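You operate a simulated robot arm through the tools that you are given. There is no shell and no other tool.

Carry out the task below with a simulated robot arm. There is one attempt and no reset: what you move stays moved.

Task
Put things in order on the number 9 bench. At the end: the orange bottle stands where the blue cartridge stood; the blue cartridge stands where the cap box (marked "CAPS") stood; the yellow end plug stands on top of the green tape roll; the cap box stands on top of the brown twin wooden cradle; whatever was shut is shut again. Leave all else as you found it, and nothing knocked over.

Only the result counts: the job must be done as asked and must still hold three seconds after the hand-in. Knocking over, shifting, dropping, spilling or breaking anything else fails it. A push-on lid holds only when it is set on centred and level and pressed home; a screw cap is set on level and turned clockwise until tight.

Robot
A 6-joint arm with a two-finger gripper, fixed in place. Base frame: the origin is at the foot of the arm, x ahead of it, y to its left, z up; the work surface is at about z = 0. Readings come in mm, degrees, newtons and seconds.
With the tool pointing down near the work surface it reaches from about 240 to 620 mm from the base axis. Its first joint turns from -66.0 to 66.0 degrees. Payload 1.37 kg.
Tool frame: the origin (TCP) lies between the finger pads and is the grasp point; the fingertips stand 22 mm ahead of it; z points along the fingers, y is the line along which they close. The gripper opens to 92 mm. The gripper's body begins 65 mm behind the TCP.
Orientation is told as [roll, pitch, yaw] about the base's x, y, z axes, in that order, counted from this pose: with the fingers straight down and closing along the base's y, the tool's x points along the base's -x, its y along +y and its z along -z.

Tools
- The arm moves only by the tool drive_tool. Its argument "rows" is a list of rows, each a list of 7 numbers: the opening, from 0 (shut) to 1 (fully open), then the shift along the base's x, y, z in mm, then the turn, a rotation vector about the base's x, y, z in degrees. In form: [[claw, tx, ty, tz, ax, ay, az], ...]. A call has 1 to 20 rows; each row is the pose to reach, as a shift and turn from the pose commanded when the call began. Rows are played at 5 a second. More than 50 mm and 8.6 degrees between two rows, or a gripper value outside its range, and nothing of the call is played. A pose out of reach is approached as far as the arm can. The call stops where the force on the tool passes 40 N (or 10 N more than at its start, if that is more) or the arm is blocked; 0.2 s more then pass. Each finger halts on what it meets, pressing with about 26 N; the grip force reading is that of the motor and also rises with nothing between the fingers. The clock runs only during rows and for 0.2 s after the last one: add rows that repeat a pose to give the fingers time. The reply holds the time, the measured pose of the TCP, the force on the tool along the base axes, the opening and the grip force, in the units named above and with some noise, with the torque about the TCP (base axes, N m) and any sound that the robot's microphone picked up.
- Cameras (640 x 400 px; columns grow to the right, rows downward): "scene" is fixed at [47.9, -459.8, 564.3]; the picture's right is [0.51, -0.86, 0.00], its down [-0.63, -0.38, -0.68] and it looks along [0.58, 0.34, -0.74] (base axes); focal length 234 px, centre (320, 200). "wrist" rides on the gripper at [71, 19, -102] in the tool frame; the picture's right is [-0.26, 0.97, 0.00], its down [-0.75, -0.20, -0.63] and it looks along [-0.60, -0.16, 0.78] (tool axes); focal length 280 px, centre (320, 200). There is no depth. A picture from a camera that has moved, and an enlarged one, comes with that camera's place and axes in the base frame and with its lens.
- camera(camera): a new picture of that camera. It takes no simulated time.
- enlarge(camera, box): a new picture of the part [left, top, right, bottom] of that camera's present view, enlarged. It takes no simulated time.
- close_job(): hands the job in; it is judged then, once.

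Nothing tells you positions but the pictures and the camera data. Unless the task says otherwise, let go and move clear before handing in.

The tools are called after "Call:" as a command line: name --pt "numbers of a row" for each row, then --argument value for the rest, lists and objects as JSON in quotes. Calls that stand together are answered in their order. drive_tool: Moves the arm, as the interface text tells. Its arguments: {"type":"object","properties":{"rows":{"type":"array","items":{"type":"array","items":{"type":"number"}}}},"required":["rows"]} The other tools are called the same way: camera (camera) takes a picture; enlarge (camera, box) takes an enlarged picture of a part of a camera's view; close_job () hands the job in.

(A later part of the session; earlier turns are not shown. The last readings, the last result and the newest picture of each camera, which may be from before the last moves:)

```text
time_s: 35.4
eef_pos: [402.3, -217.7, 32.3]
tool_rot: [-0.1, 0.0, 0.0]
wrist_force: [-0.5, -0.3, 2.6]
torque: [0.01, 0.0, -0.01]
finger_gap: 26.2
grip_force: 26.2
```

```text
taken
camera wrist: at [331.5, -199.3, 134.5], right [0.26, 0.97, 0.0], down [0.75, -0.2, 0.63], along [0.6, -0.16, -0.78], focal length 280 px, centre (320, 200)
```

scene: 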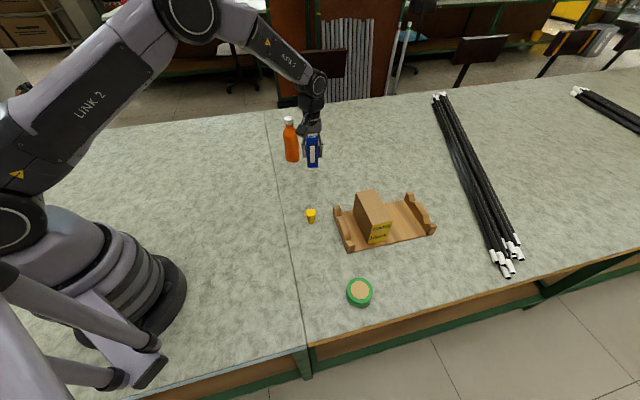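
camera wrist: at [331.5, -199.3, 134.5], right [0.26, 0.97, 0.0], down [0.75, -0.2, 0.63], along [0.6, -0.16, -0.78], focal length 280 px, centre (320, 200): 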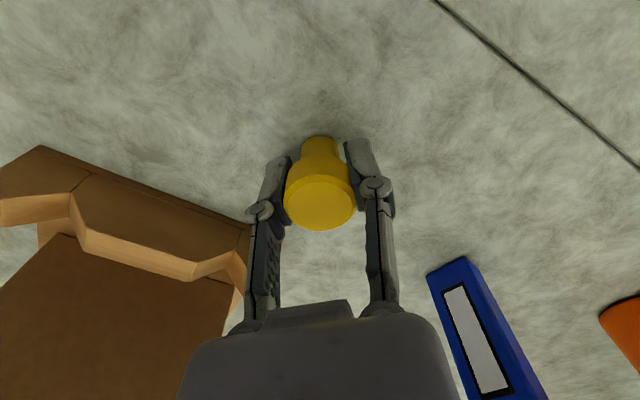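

Gripped at 26 mm. I'll lift it and carry it over the tape roll.

Call:
drive_tool --pt "0.1 0 0 8 0 0 0" --pt "0.1 0 0 28 0 0 0" --pt "0.1 0 0 55 0 0 0" --pt "0.1 0 0 80 0 0 0" --pt "0.1 0 0 90 0 0 0" --pt "0.1 -8 -13 90 0 0 0" --pt "0.1 -25 -42 90 0 0 0" --pt "0.1 -42 -70 90 0 0 0" --pt "0.1 -59 -98 90 0 0 0" --pt "0.1 -76 -126 90 0 0 0" --pt "0.1 -93 -154 90 0 0 0" --pt "0.1 -110 -182 90 0 0 0" --pt "0.1 -122 -202 90 0 0 0" --pt "0.1 -128.4 -212.5 90 0 0 0" --pt "0.1 -128.4 -212.5 90 0 0 0"

Call:
camera --camera "wrist"

Call:
enlarge --camera "scene" --box '[300, 200, 420, 320]'

```text
time_s: 38.6
eef_pos: [274.0, -430.8, 120.7]
tool_rot: [0.0, 0.0, 0.0]
wrist_force: [0.0, -1.1, 0.7]
torque: [0.05, 0.0, -0.03]
finger_gap: 26.3
grip_force: 25.8
```

```text
taken
camera wrist: at [202.2, -412.4, 224.1], right [0.26, 0.97, 0.0], down [0.75, -0.2, 0.62], along [0.6, -0.16, -0.78], focal length 280 px, centre (320, 200)
```

wrist: 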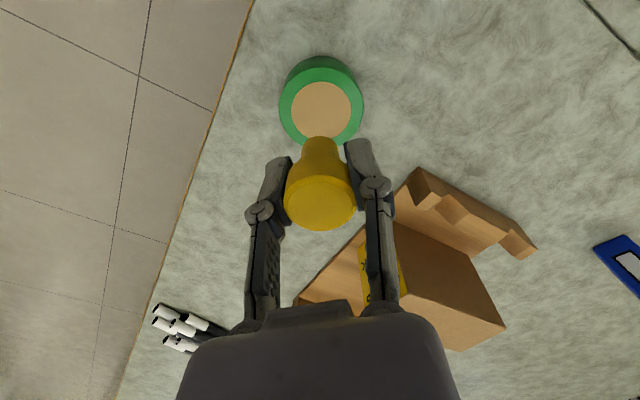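

```text
3.33 times, centred on (360, 260) of scene
camera zoom: at [47.9, -459.8, 564.3], right [0.51, -0.86, 0.0], down [-0.63, -0.38, -0.68], along [0.58, 0.34, -0.74], focal length 778 px, centre (187, 0)
```

zoom: 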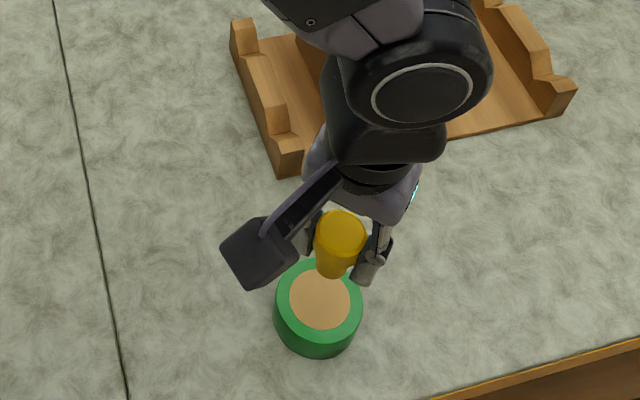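

Call:
enlarge --camera "wrist" --box '[260, 40, 380, 160]'

Call:
enlarge --camera "scene" --box '[330, 250, 400, 310]'

```text
3.33 times, centred on (320, 100) of wrist
camera zoom: at [202.2, -412.4, 224.1], right [0.26, 0.97, 0.0], down [0.75, -0.2, 0.62], along [0.6, -0.16, -0.78], focal length 935 px, centre (320, 533)
```

zoom: 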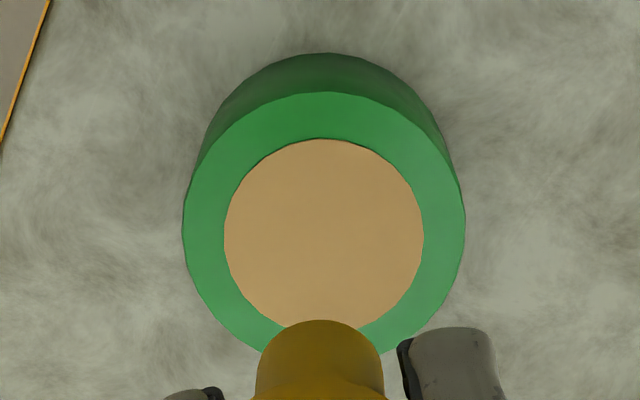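

```text
6.67 times, centred on (365, 280) of scene
camera zoom: at [47.9, -459.8, 564.3], right [0.51, -0.86, 0.0], down [-0.63, -0.38, -0.68], along [0.58, 0.34, -0.74], focal length 1557 px, centre (20, -333)
```

zoom: 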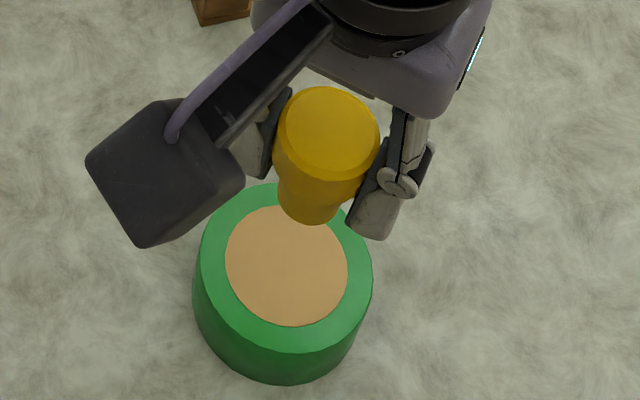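

The roll's top is flat and solid, centred near (274, -431) directly under the plug. I'll lower it most of the way, then by small steps.

Call:
drive_tool --pt "0.1 0 0 -12 0 0 0" --pt "0.1 0 0 -28 0 0 0" --pt "0.1 0 0 -40 0 0 0" --pt "0.1 0 0 -48 0 0 0" --pt "0.1 0 0 -51 0 0 0" --pt "0.1 0 0 -52 0 0 0" --pt "0.1 0 0 -52 0 0 0"

Call:
camera --camera "wrist"

Call:
enlarge --camera "scene" --box '[330, 250, 400, 310]'

```text
time_s: 40.2
eef_pos: [275.4, -431.1, 69.6]
tool_rot: [0.0, 0.0, 0.0]
wrist_force: [-0.7, 0.2, 0.0]
torque: [0.01, -0.02, 0.0]
finger_gap: 26.4
grip_force: 26.2
```

```text
taken
camera wrist: at [203.1, -412.2, 172.2], right [0.26, 0.97, 0.0], down [0.75, -0.2, 0.63], along [0.6, -0.16, -0.78], focal length 280 px, centre (320, 200)
```

wrist: 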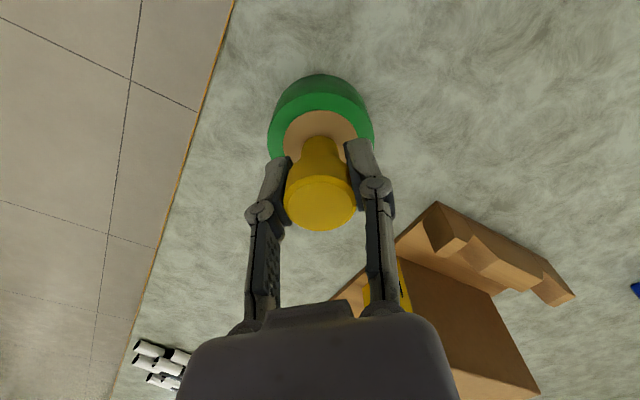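

```text
6.67 times, centred on (365, 280) of scene
camera zoom: at [47.9, -459.8, 564.3], right [0.51, -0.86, 0.0], down [-0.63, -0.38, -0.68], along [0.58, 0.34, -0.74], focal length 1557 px, centre (20, -333)
```

zoom: 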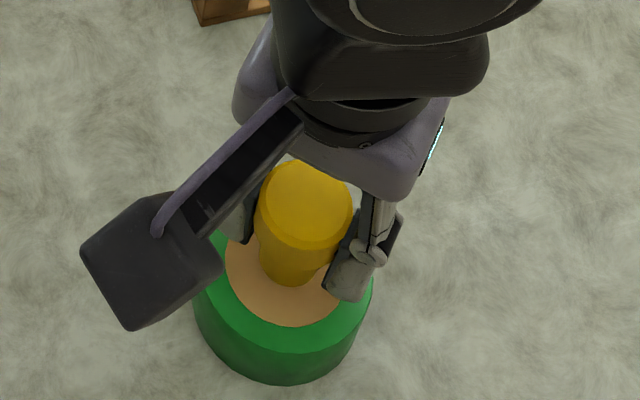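

Call:
drive_tool --pt "0.1 0 0 -1 0 0 0" --pt "0.1 0 0 -2 0 0 0" --pt "0.1 0 0 -3 0 0 0" --pt "0.1 0 0 -3 0 0 0"

```text
time_s: 41.2
eef_pos: [275.3, -431.6, 67.4]
tool_rot: [0.1, -0.1, 0.0]
wrist_force: [-0.3, 1.1, 0.3]
torque: [0.0, -0.02, 0.02]
finger_gap: 26.4
grip_force: 25.7
```

Call:
drive_tool --pt "0.1 0 0 -0.7 0 0 0" --pt "0.1 0 0 -1.4 0 0 0" --pt "0.1 0 0 -2 0 0 0" --pt "0.1 0 0 -2 0 0 0"

```text
time_s: 42.2
eef_pos: [275.6, -431.3, 64.3]
tool_rot: [0.1, -0.1, 0.0]
wrist_force: [-0.8, -0.1, 2.2]
torque: [0.01, 0.0, -0.02]
finger_gap: 26.2
grip_force: 25.9
```

Call:
drive_tool --pt "0.1 0 0 -0.4 0 0 0" --pt "0.1 0 0 -0.8 0 0 0" --pt "0.1 0 0 -0.8 0 0 0"

Call:
enlarge --camera "scene" --box '[330, 250, 400, 310]'

Call:
enlarge --camera "wrist" --box '[240, 60, 400, 240]'

```text
time_s: 43.0
eef_pos: [275.6, -431.8, 65.1]
tool_rot: [-0.1, -0.1, 0.0]
wrist_force: [0.1, 0.7, 11.0]
torque: [0.0, 0.02, 0.0]
finger_gap: 26.6
grip_force: 25.8
```

```text
6.67 times, centred on (365, 280) of scene
camera zoom: at [47.9, -459.7, 564.3], right [0.51, -0.86, 0.0], down [-0.63, -0.38, -0.68], along [0.58, 0.34, -0.74], focal length 1557 px, centre (20, -333)
```

zoom: 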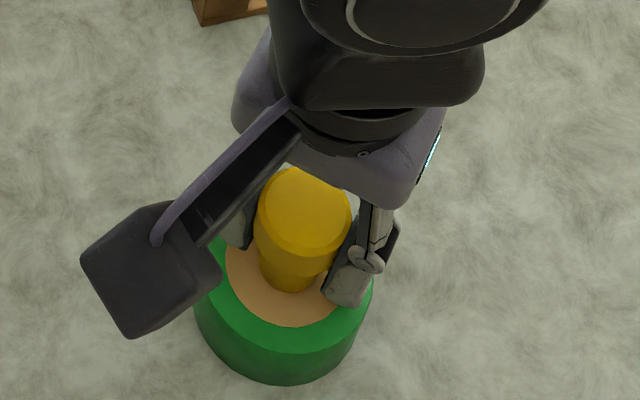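

```text
2.22 times, centred on (320, 150) of wrist
camera zoom: at [203.4, -412.4, 166.5], right [0.26, 0.97, 0.0], down [0.75, -0.2, 0.63], along [0.6, -0.17, -0.78], focal length 623 px, centre (320, 311)
```

zoom: 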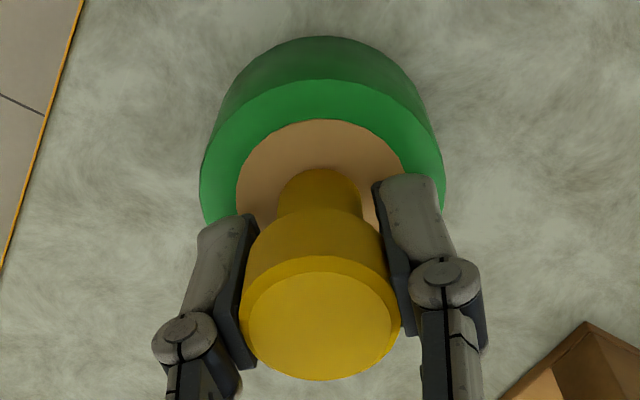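

The plug rests on the roll's centre (11 N). I'll relieve the pressure, open, and rise.

Call:
drive_tool --pt "0.1 0 0 0.4 0 0 0" --pt "0.1 0 0 0.4 0 0 0" --pt "0.35 0 0 0.4 0 0 0" --pt "0.45 0 0 0.4 0 0 0" --pt "0.6 0 0 0.4 0 0 0" --pt "0.6 0 0 0.4 0 0 0" --pt "0.6 0 0 12 0 0 0" --pt "0.6 0 0 35 0 0 0" --pt "0.6 0 0 65 0 0 0" --pt "0.6 0 0 100 0 0 0" --pt "0.6 0 0 140 0 0 0" --pt "0.6 0 0 140 0 0 0"

Call:
camera --camera "wrist"

Call:
enlarge --camera "scene" --box '[300, 200, 420, 310]'

```text
time_s: 45.6
eef_pos: [274.7, -432.5, 206.2]
tool_rot: [0.0, 0.0, 0.0]
wrist_force: [-0.1, 0.9, 0.0]
torque: [-0.04, 0.02, 0.01]
finger_gap: 55.1
grip_force: 0.2
```

```text
taken
camera wrist: at [203.9, -412.0, 307.6], right [0.26, 0.97, 0.0], down [0.75, -0.2, 0.62], along [0.6, -0.16, -0.78], focal length 280 px, centre (320, 200)
```

wrist: 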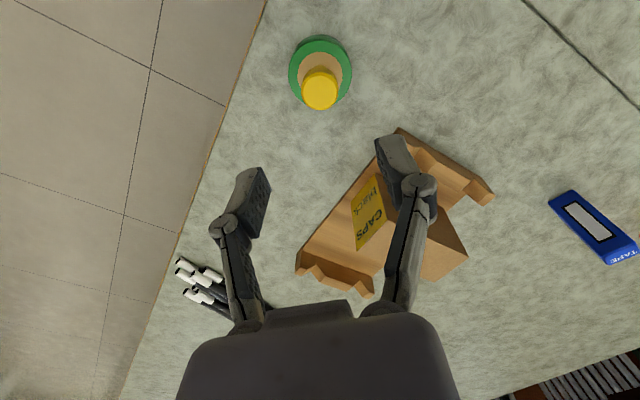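

```text
3.64 times, centred on (360, 255) of scene
camera zoom: at [47.9, -459.7, 564.3], right [0.51, -0.86, 0.0], down [-0.63, -0.38, -0.68], along [0.58, 0.34, -0.74], focal length 849 px, centre (174, 0)
```

zoom: 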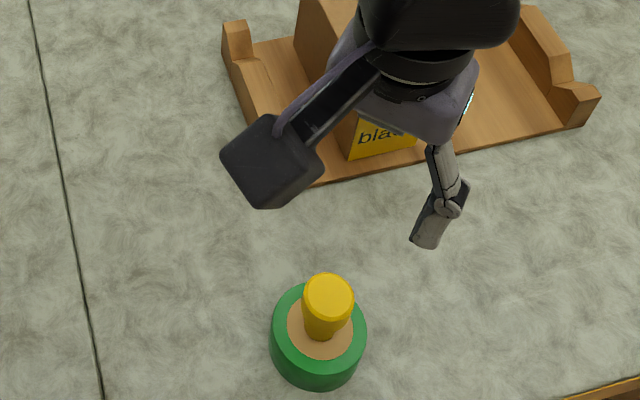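

The plug stands upright on the roll. The last item is the bottle near (632, 11), just beyond the straight-down reach, so I'll take it from the side with the tool tilted 45° and the cap left alone. I'll move to a staging pose short of it.

Call:
drive_tool --pt "0.6 5 20 15 0 0 0" --pt "0.6 20 60 25 0 -3 0" --pt "0.8 38 100 25 0 -7 0" --pt "1 57 142 25 0 -11 0" --pt "1 76 184 25 0 -15 0" --pt "1 95 226 20 0 -19 0" --pt "1 114 268 15 0 -24 0" --pt "1 133 310 10 0 -29 0" --pt "1 152 350 5 0 -34 0" --pt "1 171 390 0 0 -39 0" --pt "1 188 425 0 0 -43 0" --pt "1 200 443 0 0 -45 0" --pt "1 200 443 0 0 -45 0"

Call:
camera --camera "wrist"

Call:
camera --camera "scene"

```text
time_s: 48.4
eef_pos: [474.5, -44.2, 208.4]
tool_rot: [1.7, -44.9, 0.5]
wrist_force: [-0.7, -1.0, -0.8]
torque: [-0.03, -0.01, -0.02]
finger_gap: 92.0
grip_force: 0.0
out of reach, approached as far as the arm can: row 10, 11, 12, 13
```

```text
taken
camera wrist: at [351.1, -29.2, 232.6], right [0.16, 0.97, 0.2], down [0.1, -0.22, 0.97], along [0.98, -0.13, -0.13], focal length 280 px, centre (320, 200)
```

wrist: 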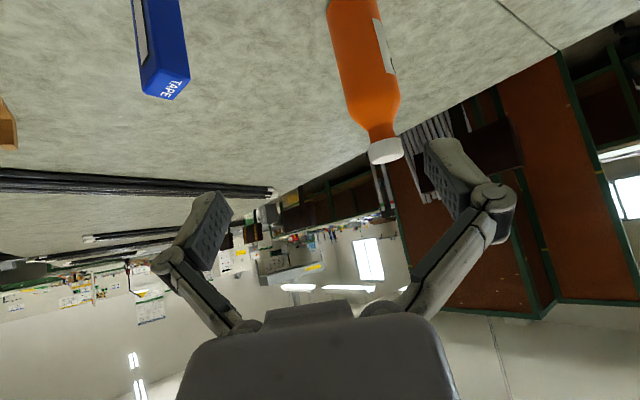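

```text
taken
```

scene: 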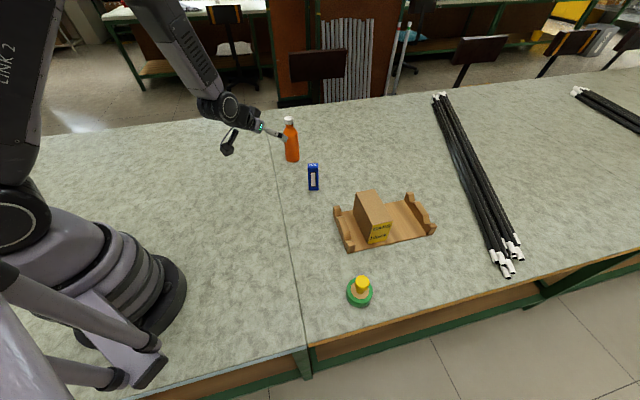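

The tilted pose near this height is at the edge of what the wrist can do, and it stopped short in y. I'll reduce the tilt and keep the tool in the arm's own plane, then see what is reachable.

Call:
drive_tool --pt "1 0 -20 5 0.2 5 -1.5" --pt "1 0 -40 10 0.4 10 -3.5" --pt "1 0 -55 15 0.65 15 -5" --pt "1 0 -55 15 0.65 15 -5" --pt "1 0 -55 15 0.65 15 -5"

Call:
camera --camera "scene"

```text
time_s: 49.6
eef_pos: [475.1, -100.8, 224.7]
tool_rot: [-0.2, -29.9, -5.0]
wrist_force: [-0.5, -0.1, 0.1]
torque: [0.01, 0.01, -0.01]
finger_gap: 92.0
grip_force: 0.1
out of reach, approached as far as the arm can: row 3, 4
```

```text
taken
```

scene: 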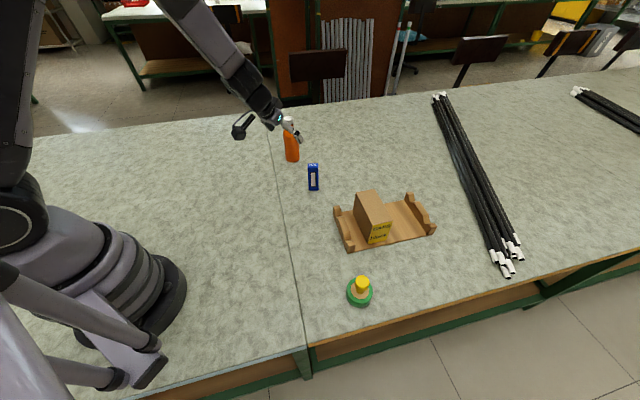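

The wrist needs to stay in the arm's plane. Before planning the bottle grasp I'll look closely at its shape and position.

Call:
enlarge --camera "scene" --box '[260, 105, 320, 170]'

Call:
camera --camera "wrist"

```text
6.15 times, centred on (290, 138) of scene
camera zoom: at [47.9, -459.8, 564.3], right [0.51, -0.86, 0.0], down [-0.63, -0.38, -0.68], along [0.58, 0.34, -0.74], focal length 1437 px, centre (505, 585)
```

zoom: 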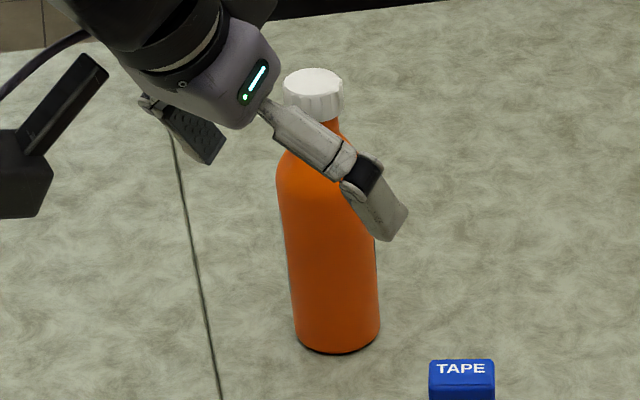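

```text
taken
camera wrist: at [363.8, -71.8, 277.8], right [0.31, 0.94, 0.13], down [0.32, -0.23, 0.92], along [0.89, -0.24, -0.37], focal length 280 px, centre (320, 200)
```

wrist: 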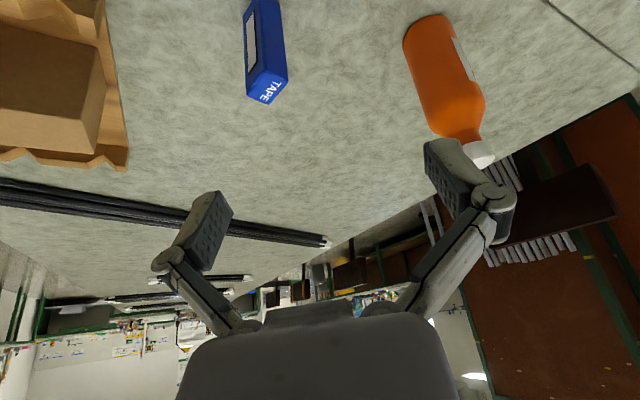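

The bottle is at about (632, 10), 57 mm in diameter and 167 tall, with straight walls up to about z = 105. I'll use a 15° tilt in the arm's plane and grip the upper body from above. First I'll stage short of it.

Call:
drive_tool --pt "1 0 10 5 0.1 4 1" --pt "1 10 35 5 0.2 8 2.5" --pt "1 25 65 3 0.35 12 4.2" --pt "1 45 92 -3 0.5 15 5.5" --pt "1 65 110 -8 0.53 15 6" --pt "1 65 110 -8 0.53 15 6" --pt "1 65 110 -8 0.53 15 6"

Call:
camera --camera "wrist"

Call:
camera --camera "scene"

```text
time_s: 51.2
eef_pos: [540.5, 8.7, 217.6]
tool_rot: [0.0, -15.0, 1.0]
wrist_force: [1.0, 1.1, 0.0]
torque: [0.0, 0.0, -0.02]
finger_gap: 91.9
grip_force: 0.0
out of reach, approached as far as the arm can: row 1, 2
```

```text
taken
camera wrist: at [443.6, 26.7, 297.6], right [0.24, 0.97, 0.07], down [0.57, -0.19, 0.8], along [0.79, -0.15, -0.6], focal length 280 px, centre (320, 200)
```

wrist: 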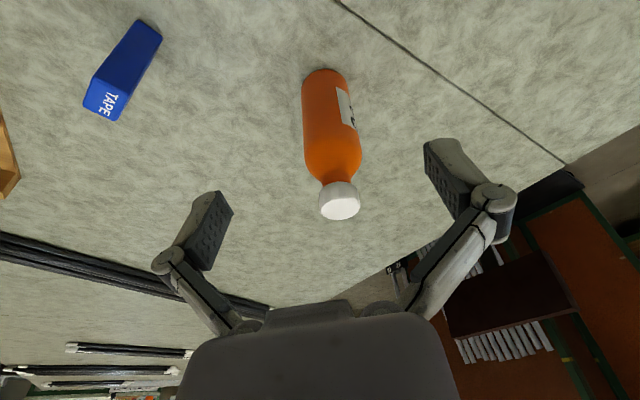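

```text
taken
```

scene: 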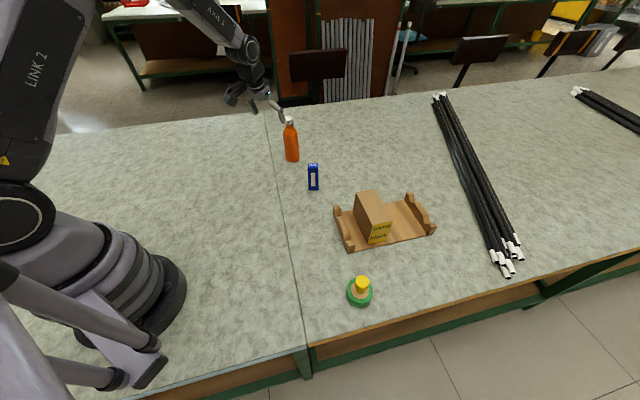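

Call:
enlarge --camera "wrist" --box '[270, 50, 400, 240]'

```text
2.11 times, centred on (335, 145) of wrist
camera zoom: at [443.6, 26.7, 297.6], right [0.24, 0.97, 0.07], down [0.57, -0.19, 0.8], along [0.79, -0.15, -0.6], focal length 590 px, centre (288, 316)
```

zoom: 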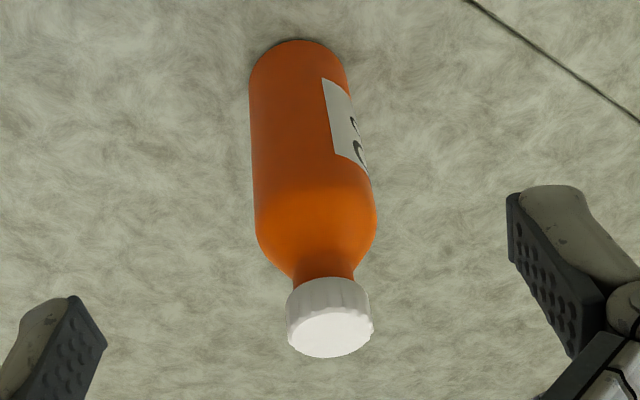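

The wrist view agrees: bottle axis near (631.5, 8.5). I'll move forward above it, staying higher than the cap.

Call:
drive_tool --pt "1 20 0 0 0 0 0" --pt "1 45 0 0 0 0 0" --pt "1 70 -0.3 0 0 0 0" --pt "1 88.7 -0.5 0 0 0 0" --pt "1 88.7 -0.5 0 0 0 0" --pt "1 88.7 -0.5 0 0 0 0"

Call:
camera --camera "wrist"

Call:
enlarge --camera "scene" --box '[230, 60, 350, 180]'

```text
time_s: 52.6
eef_pos: [627.4, 9.1, 217.1]
tool_rot: [0.1, -14.9, 0.9]
wrist_force: [-0.4, 0.3, -0.5]
torque: [-0.02, 0.0, -0.01]
finger_gap: 91.6
grip_force: 0.1
```

```text
taken
camera wrist: at [532.9, 25.9, 297.2], right [0.24, 0.97, 0.07], down [0.57, -0.19, 0.8], along [0.79, -0.15, -0.6], focal length 280 px, centre (320, 200)
```

wrist: 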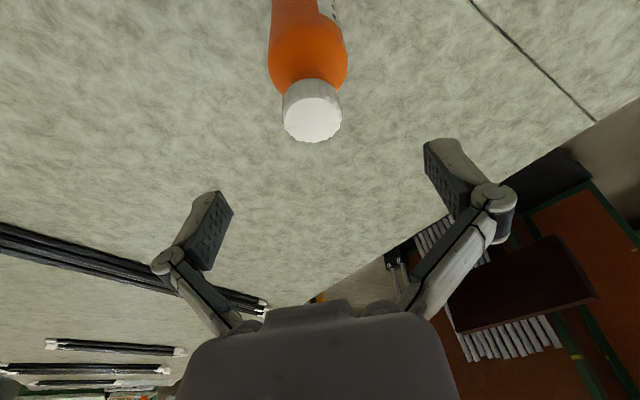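

```text
3.33 times, centred on (290, 120) of scene
camera zoom: at [47.9, -459.8, 564.3], right [0.51, -0.86, 0.0], down [-0.63, -0.38, -0.68], along [0.58, 0.34, -0.74], focal length 778 px, centre (420, 467)
```

zoom: 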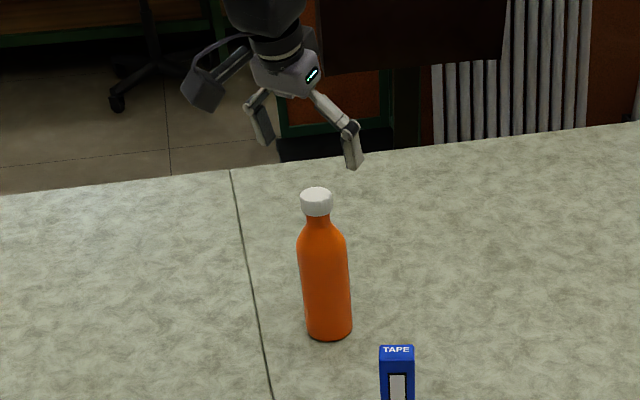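

The bottle is nearly centred under the gripper. I'll descend part way and check the straddle.

Call:
drive_tool --pt "1 0.5 -1 -15 0 0 0" --pt "1 0.5 -1 -35 0 0 0" --pt "1 0.5 -1 -55 0 0 0" --pt "1 0.5 -1 -70 0 0 0" --pt "1 0.5 -1 -70 0 0 0"

Call:
camera --camera "wrist"

Call:
enlarge --camera "scene" --box '[230, 60, 350, 180]'

```text
time_s: 53.8
eef_pos: [629.5, 6.2, 147.3]
tool_rot: [0.0, -14.9, 1.0]
wrist_force: [0.1, 0.9, 0.8]
torque: [-0.03, 0.0, -0.01]
finger_gap: 91.9
grip_force: 0.0
```

```text
taken
camera wrist: at [533.4, 24.4, 227.1], right [0.24, 0.97, 0.07], down [0.57, -0.19, 0.8], along [0.79, -0.15, -0.6], focal length 280 px, centre (320, 200)
```

wrist: 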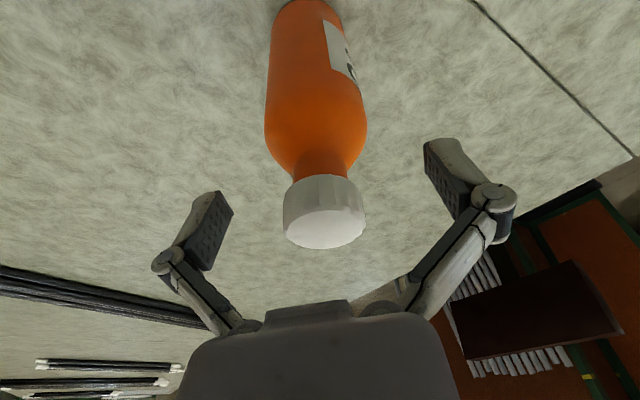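

```text
3.33 times, centred on (290, 120) of scene
camera zoom: at [47.9, -459.8, 564.3], right [0.51, -0.86, 0.0], down [-0.63, -0.38, -0.68], along [0.58, 0.34, -0.74], focal length 778 px, centre (420, 467)
```

zoom: 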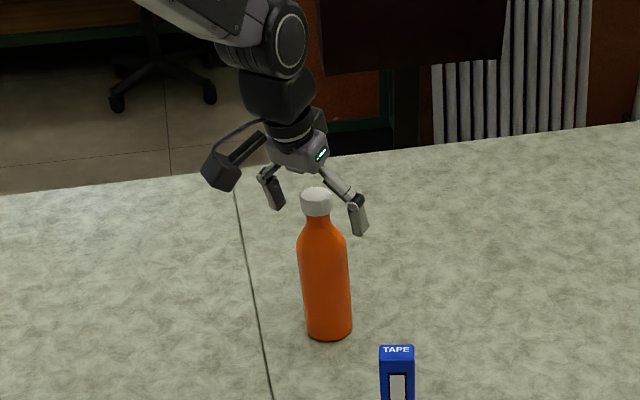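

The cap sits centred between the fingers, with the palm still clear. I'll lower slowly to the grip height of z ≈ 110.

Call:
drive_tool --pt "1 0 0 -8 0 0 0" --pt "1 0 0 -16 0 0 0" --pt "1 0 0 -24 0 0 0" --pt "1 0 0 -30 0 0 0" --pt "1 0 0 -34 0 0 0" --pt "1 0 0 -37 0 0 0" --pt "1 0 0 -37 0 0 0"

Call:
camera --camera "wrist"

Call:
enlarge --camera "scene" --box '[250, 80, 330, 180]'

```text
time_s: 55.4
eef_pos: [629.5, 6.6, 110.8]
tool_rot: [0.0, -15.0, 1.1]
wrist_force: [-0.4, 0.4, -0.7]
torque: [-0.01, 0.03, -0.01]
finger_gap: 92.0
grip_force: 0.1
```

```text
taken
camera wrist: at [533.1, 24.8, 190.3], right [0.24, 0.97, 0.07], down [0.57, -0.19, 0.8], along [0.79, -0.15, -0.6], focal length 280 px, centre (320, 200)
```

wrist: 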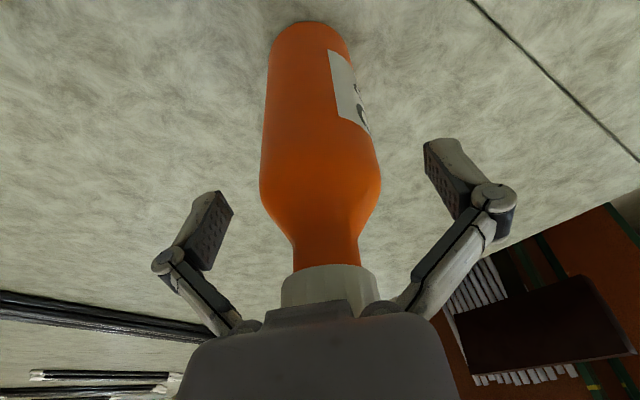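

```text
4.00 times, centred on (290, 130) of scene
camera zoom: at [47.9, -459.8, 564.3], right [0.51, -0.86, 0.0], down [-0.63, -0.38, -0.68], along [0.58, 0.34, -0.74], focal length 934 px, centre (440, 480)
```

zoom: 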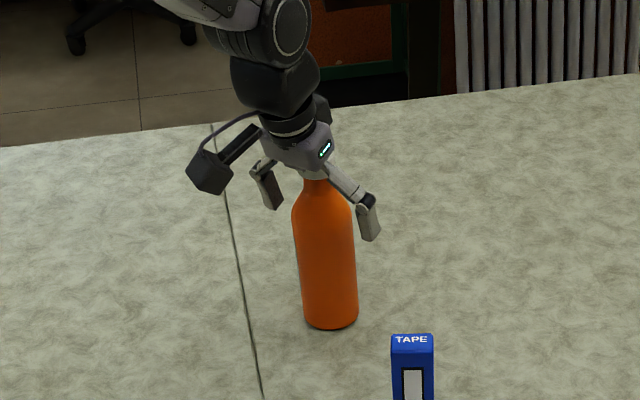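

There is no contact and the palm is just clear of the cap. I'll go 2 mm lower, then close slowly and softly.

Call:
drive_tool --pt "1 0 0 -2 0 0 0" --pt "0.85 0 0 -2 0 0 0" --pt "0.75 0 0 -2 0 0 0" --pt "0.7 0 0 -2 0 0 0" --pt "0.67 0 0 -2 0 0 0" --pt "0.65 0 0 -2 0 0 0"

Call:
camera --camera "wrist"

Call:
enlarge --camera "scene" --box '[260, 90, 320, 170]'

```text
time_s: 56.8
eef_pos: [629.1, 7.2, 108.2]
tool_rot: [0.0, -15.0, 1.1]
wrist_force: [0.1, -0.2, 0.2]
torque: [0.01, 0.01, 0.0]
finger_gap: 59.8
grip_force: 0.0
```

```text
taken
camera wrist: at [533.1, 24.7, 188.4], right [0.24, 0.97, 0.07], down [0.57, -0.19, 0.8], along [0.79, -0.15, -0.6], focal length 280 px, centre (320, 200)
```

wrist: 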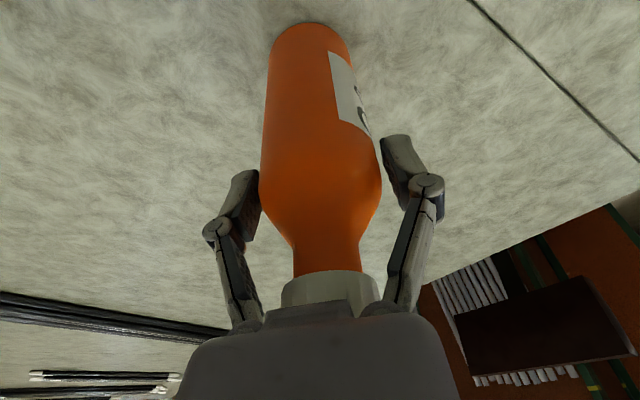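

```text
5.00 times, centred on (290, 130) of scene
camera zoom: at [47.9, -459.8, 564.3], right [0.51, -0.86, 0.0], down [-0.63, -0.38, -0.68], along [0.58, 0.34, -0.74], focal length 1168 px, centre (470, 550)
```

zoom: 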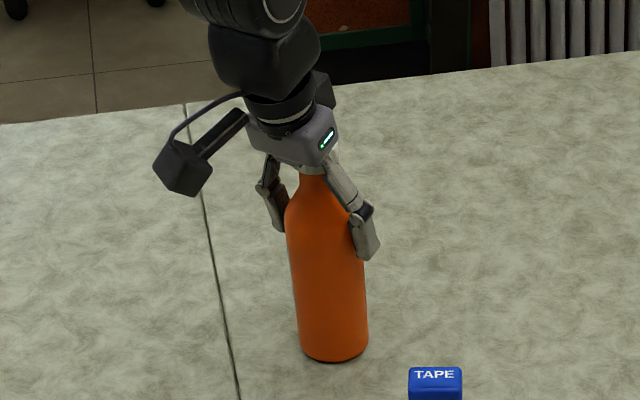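

Call:
enlarge --camera "wrist" --box '[190, 110, 460, 340]'

```text
1.74 times, centred on (325, 225) of wrist
camera zoom: at [533.1, 24.7, 188.4], right [0.24, 0.97, 0.07], down [0.57, -0.19, 0.8], along [0.79, -0.15, -0.6], focal length 488 px, centre (311, 156)
```

zoom: 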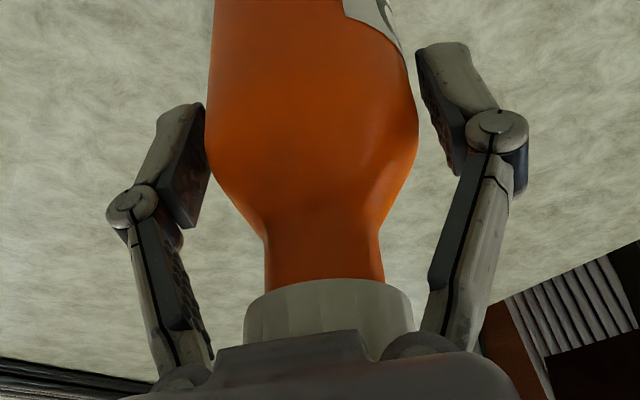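

Call:
drive_tool --pt "0.65 0 -0.8 0 0 0 0" --pt "0.64 0 -0.8 0 0 0 0" --pt "0.63 0 -0.8 0 0 0 0" --pt "0.62 0 -0.8 0 0 0 0" --pt "0.61 0 -0.8 0 0 0 0" --pt "0.6 0 -0.8 0 0 0 0" --pt "0.58 0 -0.8 0 0 0 0" --pt "0.55 0 -0.8 0 0 0 0" --pt "0.5 0 -0.8 0 0 0 0" --pt "0.4 0 -0.8 0 0 0 0" --pt "0.4 0 -0.8 0 0 0 0"

Call:
camera --camera "wrist"

Call:
enlarge --camera "scene" --box '[260, 90, 320, 170]'

```text
time_s: 59.2
eef_pos: [629.3, 6.2, 107.6]
tool_rot: [0.0, -15.0, 1.0]
wrist_force: [-1.4, 2.8, 1.9]
torque: [0.07, 0.09, -0.01]
finger_gap: 52.9
grip_force: 25.8
```

```text
taken
camera wrist: at [533.2, 23.9, 188.6], right [0.24, 0.97, 0.07], down [0.57, -0.19, 0.8], along [0.79, -0.15, -0.6], focal length 280 px, centre (320, 200)
```

wrist: 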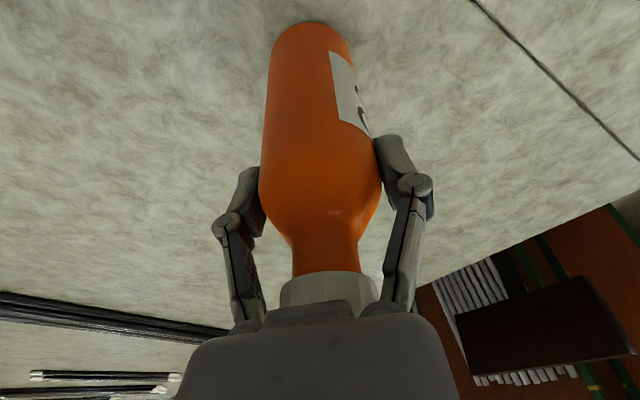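

```text
5.00 times, centred on (290, 130) of scene
camera zoom: at [47.9, -459.8, 564.3], right [0.51, -0.86, 0.0], down [-0.63, -0.38, -0.68], along [0.58, 0.34, -0.74], focal length 1168 px, centre (470, 550)
```

zoom: 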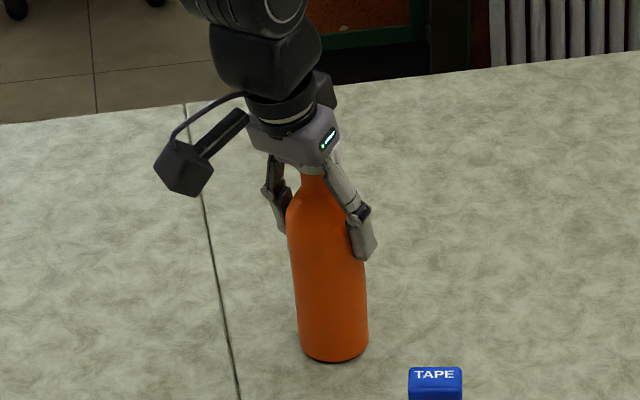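

Gripped at 52.9 mm with 26 N. I'll do a small test lift to check that it holds.

Call:
drive_tool --pt "0.4 0 0 2 0 0 0" --pt "0.4 0 0 6 0 0 0" --pt "0.4 0 0 12 0 0 0" --pt "0.4 0 0 12 0 0 0" --pt "0.4 0 0 12 0 0 0"

Call:
camera --camera "wrist"

Call:
enlarge --camera "scene" --box '[260, 90, 320, 170]'

```text
time_s: 60.4
eef_pos: [630.3, 6.2, 119.6]
tool_rot: [0.0, -15.0, 1.1]
wrist_force: [0.8, 0.2, -3.0]
torque: [0.01, 0.01, 0.03]
finger_gap: 52.8
grip_force: 25.8
```

```text
taken
camera wrist: at [533.1, 23.8, 200.0], right [0.24, 0.97, 0.07], down [0.57, -0.19, 0.8], along [0.79, -0.15, -0.6], focal length 280 px, centre (320, 200)
```

wrist: 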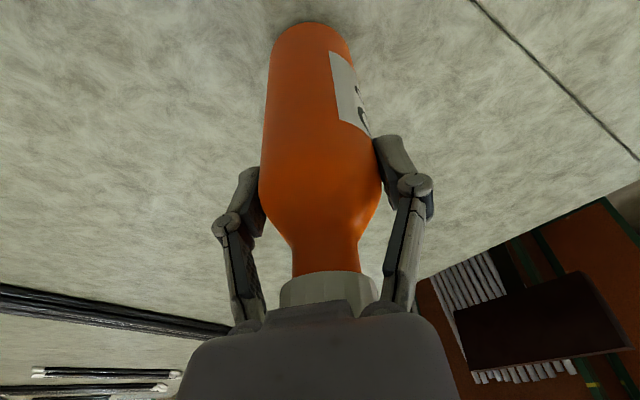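

```text
5.00 times, centred on (290, 130) of scene
camera zoom: at [47.9, -459.8, 564.3], right [0.51, -0.86, 0.0], down [-0.63, -0.38, -0.68], along [0.58, 0.34, -0.74], focal length 1168 px, centre (470, 550)
```

zoom: 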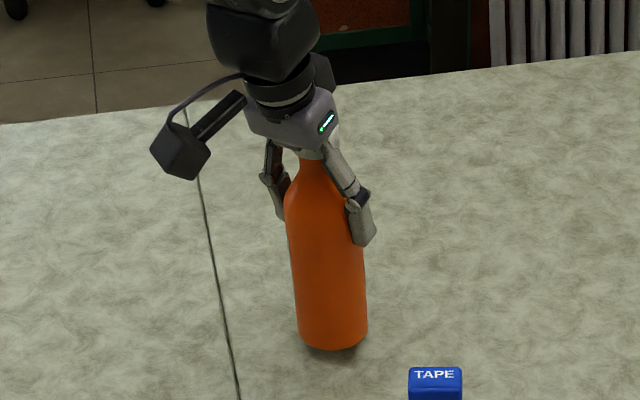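

The bottle is held securely. I'll retract it along the arm's plane to the target radius before swinging around, so it avoids the box and cradle.

Call:
drive_tool --pt "0.4 0 0 12 0 0 0" --pt "0.4 -5 0 28 0 0 0" --pt "0.4 -20 -0.2 42 0 0 0" --pt "0.4 -42 -0.4 50 0 0 0" --pt "0.4 -66 -0.7 52 0 0 0" --pt "0.4 -90 -0.9 52 0 0 0" --pt "0.4 -114 -1.2 52 0 0 0" --pt "0.4 -138 -1.4 52 0 0 0" --pt "0.4 -162 -1.6 52 0 0 0" --pt "0.4 -186 -1.9 52 0 0 0" --pt "0.4 -204 -2 52 0 0 0" --pt "0.4 -212 -2.1 52 0 0 0" --pt "0.4 -212 -2.1 52 0 0 0"

Call:
camera --camera "wrist"

Call:
camera --camera "scene"

```text
time_s: 63.2
eef_pos: [416.3, 4.7, 171.6]
tool_rot: [0.1, -15.0, 1.0]
wrist_force: [0.4, 0.2, -2.9]
torque: [-0.02, 0.0, -0.02]
finger_gap: 52.8
grip_force: 25.9
```

```text
taken
camera wrist: at [320.3, 22.1, 252.4], right [0.24, 0.97, 0.07], down [0.57, -0.19, 0.8], along [0.79, -0.15, -0.6], focal length 280 px, centre (320, 200)
```

wrist: 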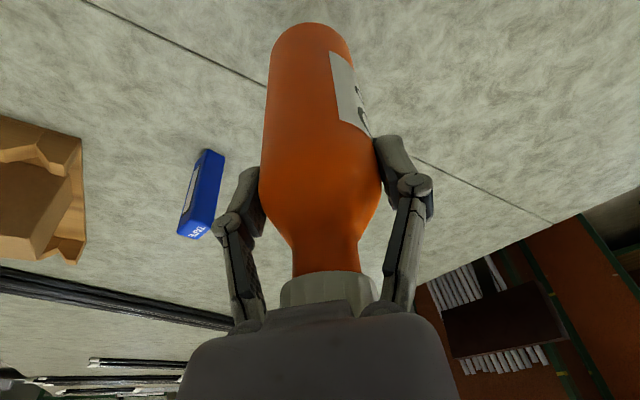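

```text
taken
```

scene: 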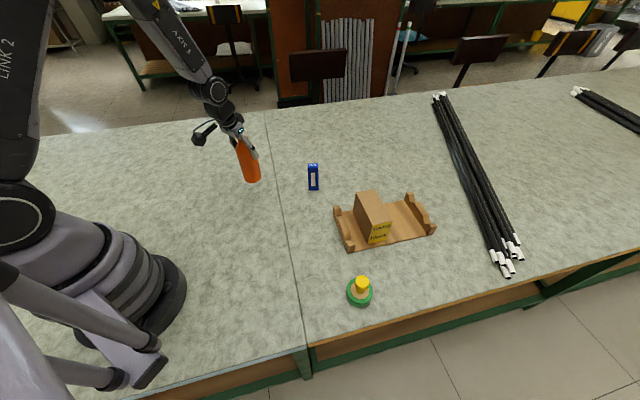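

Retraction was smooth. Now I'll swing around the base axis to azimuth −49°, keeping the bottle upright.

Call:
drive_tool --pt "0.4 0 -12 0 0 0 -1.6" --pt "0.4 -0.5 -30 0 0 0 -4.1" --pt "0.4 -2.8 -55.5 0 0 0 -7.64" --pt "0.4 -7.1 -83 0 0 0 -11.46" --pt "0.4 -13.3 -110.1 0 0 0 -15.28" --pt "0.4 -21.2 -136.8 0 0 0 -19.1" --pt "0.4 -30.9 -162.9 0 0 0 -22.92" --pt "0.4 -42.3 -188.3 0 0 0 -26.74" --pt "0.4 -55.4 -212.8 0 0 0 -30.56" --pt "0.4 -70 -236.4 0 0 0 -34.38" --pt "0.4 -86.2 -259 0 0 0 -38.2" --pt "0.4 -103.9 -280.5 0 0 0 -42.02" --pt "0.4 -123 -300.7 0 0 0 -45.84" --pt "0.4 -134.5 -312 0 0 0 -48" --pt "0.4 -143.2 -319.9 0 0 0 -49.66" --pt "0.4 -143.2 -319.9 0 0 0 -49.66"

Call:
camera --camera "wrist"

Call:
camera --camera "scene"

```text
time_s: 66.6
eef_pos: [273.2, -317.0, 171.6]
tool_rot: [-0.1, -15.0, -48.7]
wrist_force: [-0.1, 0.0, -2.7]
torque: [-0.01, 0.03, 0.01]
finger_gap: 52.7
grip_force: 25.4
```

```text
taken
camera wrist: at [224.3, -232.1, 252.3], right [0.89, 0.45, 0.07], down [0.22, -0.56, 0.8], along [0.39, -0.7, -0.6], focal length 280 px, centre (320, 200)
```

wrist: 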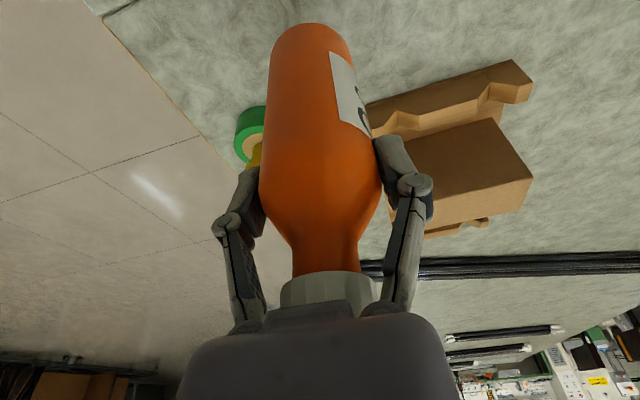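

```text
taken
```

scene: 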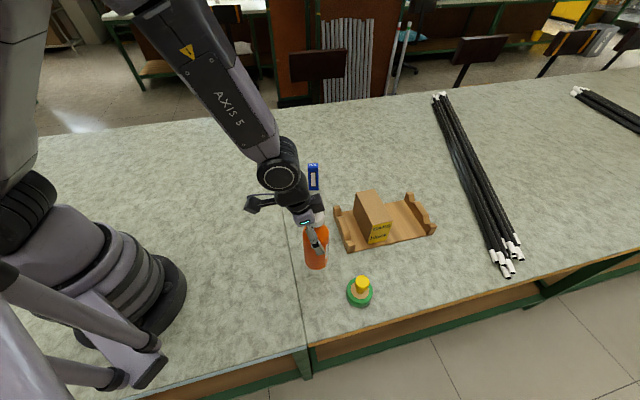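

The bottle is over the cartridge's old spot, within about 1 mm. Lowering it now.

Call:
drive_tool --pt "0.4 0.5 0.2 -10 0 0 0" --pt "0.4 1 0.3 -25 0 0 0" --pt "0.4 1 0.3 -40 0 0 0" --pt "0.4 1 0.3 -50 0 0 0" --pt "0.4 1 0.3 -57 0 0 0" --pt "0.4 1 0.3 -60 0 0 0" --pt "0.4 1 0.3 -61 0 0 0" --pt "0.4 1 0.3 -61 0 0 0"

Call:
enlarge --camera "scene" --box '[270, 190, 390, 310]'

Call:
camera --camera "wrist"

```text
time_s: 68.4
eef_pos: [274.3, -315.6, 110.4]
tool_rot: [0.1, -15.0, -48.7]
wrist_force: [0.3, 0.2, -2.9]
torque: [0.03, 0.02, 0.0]
finger_gap: 52.5
grip_force: 26.6
```

```text
3.33 times, centred on (330, 250) of scene
camera zoom: at [47.9, -459.8, 564.3], right [0.51, -0.86, 0.0], down [-0.63, -0.38, -0.68], along [0.58, 0.34, -0.74], focal length 778 px, centre (287, 33)
```

zoom: 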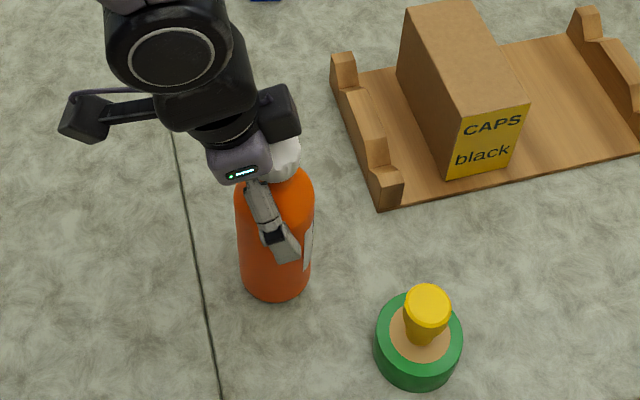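

```text
taken
camera wrist: at [225.5, -231.5, 191.2], right [0.89, 0.45, 0.07], down [0.22, -0.56, 0.8], along [0.4, -0.7, -0.6], focal length 280 px, centre (320, 200)
```

wrist: 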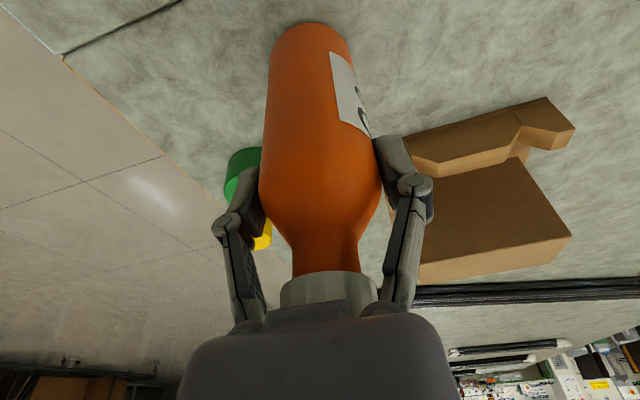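

The base reads within about 3 mm of the target. I'll nudge it (-0.8, -1.6) and lower it in small steps to contact.

Call:
drive_tool --pt "0.4 -0.8 -1.6 0 0 0 0" --pt "0.4 -0.8 -1.6 -0.8 0 0 0" --pt "0.4 -0.8 -1.6 -1.6 0 0 0" --pt "0.4 -0.8 -1.6 -2.2 0 0 0" --pt "0.4 -0.8 -1.6 -2.2 0 0 0"

```text
time_s: 69.6
eef_pos: [273.5, -317.2, 108.4]
tool_rot: [0.0, -15.0, -48.6]
wrist_force: [0.0, 0.1, -3.3]
torque: [0.01, 0.01, 0.0]
finger_gap: 52.7
grip_force: 25.9
```

Call:
drive_tool --pt "0.4 0 0 -0.5 0 0 0" --pt "0.4 0 0 -1 0 0 0" --pt "0.4 0 0 -1 0 0 0"

```text
time_s: 70.4
eef_pos: [274.5, -317.4, 108.1]
tool_rot: [0.0, -14.9, -48.7]
wrist_force: [-0.4, 5.4, 12.2]
torque: [0.29, 0.24, -0.01]
finger_gap: 52.8
grip_force: 25.7
```

It has touched down (about 15 N net). I'll back off slightly and open slowly so the bottle settles flat.

Call:
drive_tool --pt "0.4 0 0 0.4 0 0 0" --pt "0.4 0 0 0.4 0 0 0" --pt "0.4 0 0 0.4 0 0 0"

Call:
enlarge --camera "scene" --box '[270, 190, 390, 310]'

```text
time_s: 71.2
eef_pos: [274.0, -316.8, 108.8]
tool_rot: [0.0, -15.0, -48.7]
wrist_force: [0.5, -0.6, 1.5]
torque: [-0.13, -0.06, 0.04]
finger_gap: 52.9
grip_force: 25.8
```

```text
3.33 times, centred on (330, 250) of scene
camera zoom: at [47.9, -459.8, 564.3], right [0.51, -0.86, 0.0], down [-0.63, -0.38, -0.68], along [0.58, 0.34, -0.74], focal length 778 px, centre (287, 33)
```

zoom: 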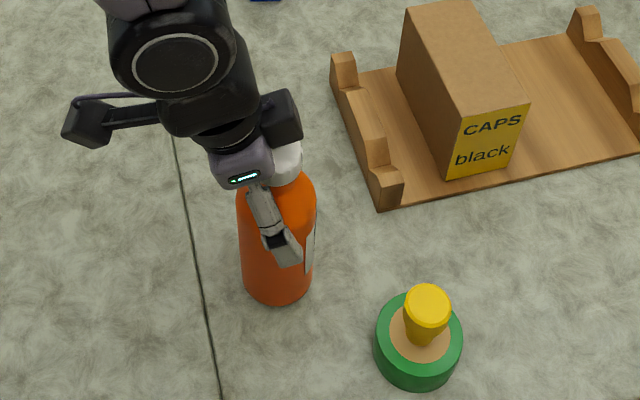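

Call:
drive_tool --pt "0.58 0 0 0 0 0 0" --pt "0.6 0 0 0 0 0 0" --pt "0.62 0 0 0 0 0 0" --pt "0.65 0 0 0 0 0 0" --pt "0.7 0 0 0 0 0 0" --pt "0.76 0 0 0 0 0 0" --pt "0.82 0 0 0 0 0 0" --pt "0.82 0 0 0 0 0 0"

Call:
camera --camera "wrist"

Call:
enlarge --camera "scene" --box '[270, 190, 390, 310]'

```text
time_s: 73.0
eef_pos: [275.2, -315.6, 107.9]
tool_rot: [0.0, -15.1, -48.8]
wrist_force: [0.3, 0.1, -0.6]
torque: [0.03, 0.0, -0.01]
finger_gap: 75.4
grip_force: 0.0
```

```text
taken
camera wrist: at [225.0, -233.1, 188.6], right [0.89, 0.45, 0.07], down [0.22, -0.56, 0.8], along [0.4, -0.7, -0.6], focal length 280 px, centre (320, 200)
```

wrist: 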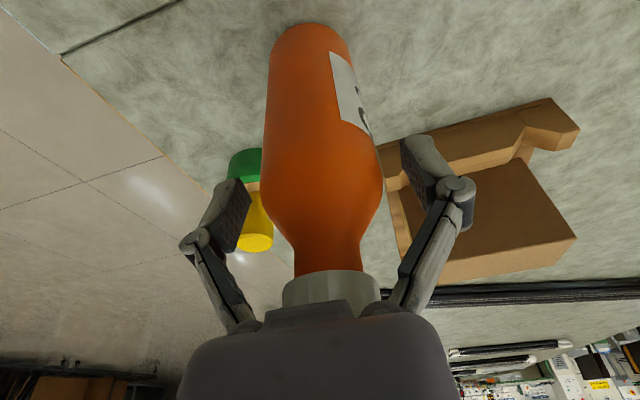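

```text
3.33 times, centred on (330, 250) of scene
camera zoom: at [47.9, -459.8, 564.3], right [0.51, -0.86, 0.0], down [-0.63, -0.38, -0.68], along [0.58, 0.34, -0.74], focal length 778 px, centre (287, 33)
```

zoom: 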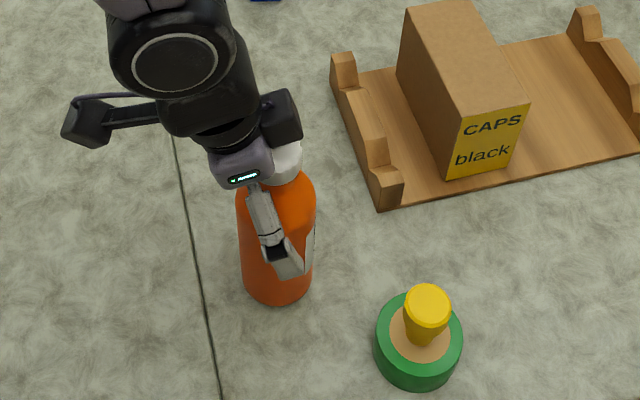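

Released; the bottle stands. I'll retreat straight up.

Call:
drive_tool --pt "0.82 0 0 6 0 0 0" --pt "0.82 0 0 18 0 0 0" --pt "0.82 0 0 35 0 0 0" --pt "0.82 0 0 60 0 0 0" --pt "0.82 0 0 90 0 0 0" --pt "0.82 0 0 120 0 0 0" --pt "0.82 0 0 150 0 0 0" --pt "0.82 0 0 150 0 0 0"

Call:
camera --camera "wrist"

Call:
camera --camera "scene"

```text
time_s: 74.8
eef_pos: [274.8, -317.4, 259.3]
tool_rot: [0.1, -15.0, -48.5]
wrist_force: [0.4, -0.6, 0.9]
torque: [-0.01, 0.01, 0.01]
finger_gap: 75.4
grip_force: 0.0
```

```text
taken
camera wrist: at [225.5, -233.5, 339.6], right [0.89, 0.45, 0.07], down [0.22, -0.56, 0.8], along [0.4, -0.7, -0.6], focal length 280 px, centre (320, 200)
```

wrist: 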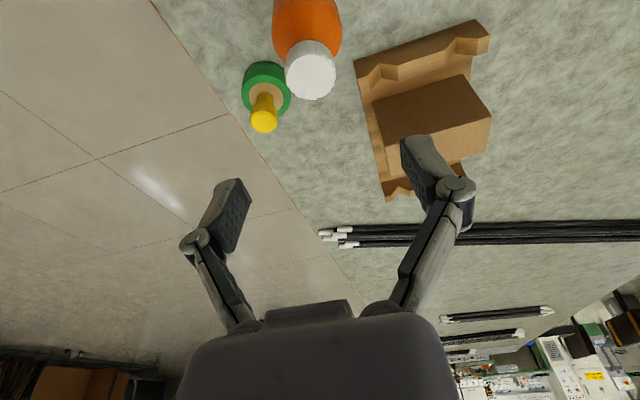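

```text
taken
```

scene: 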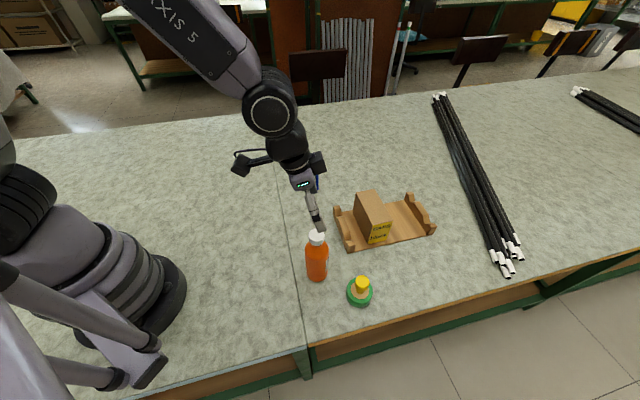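

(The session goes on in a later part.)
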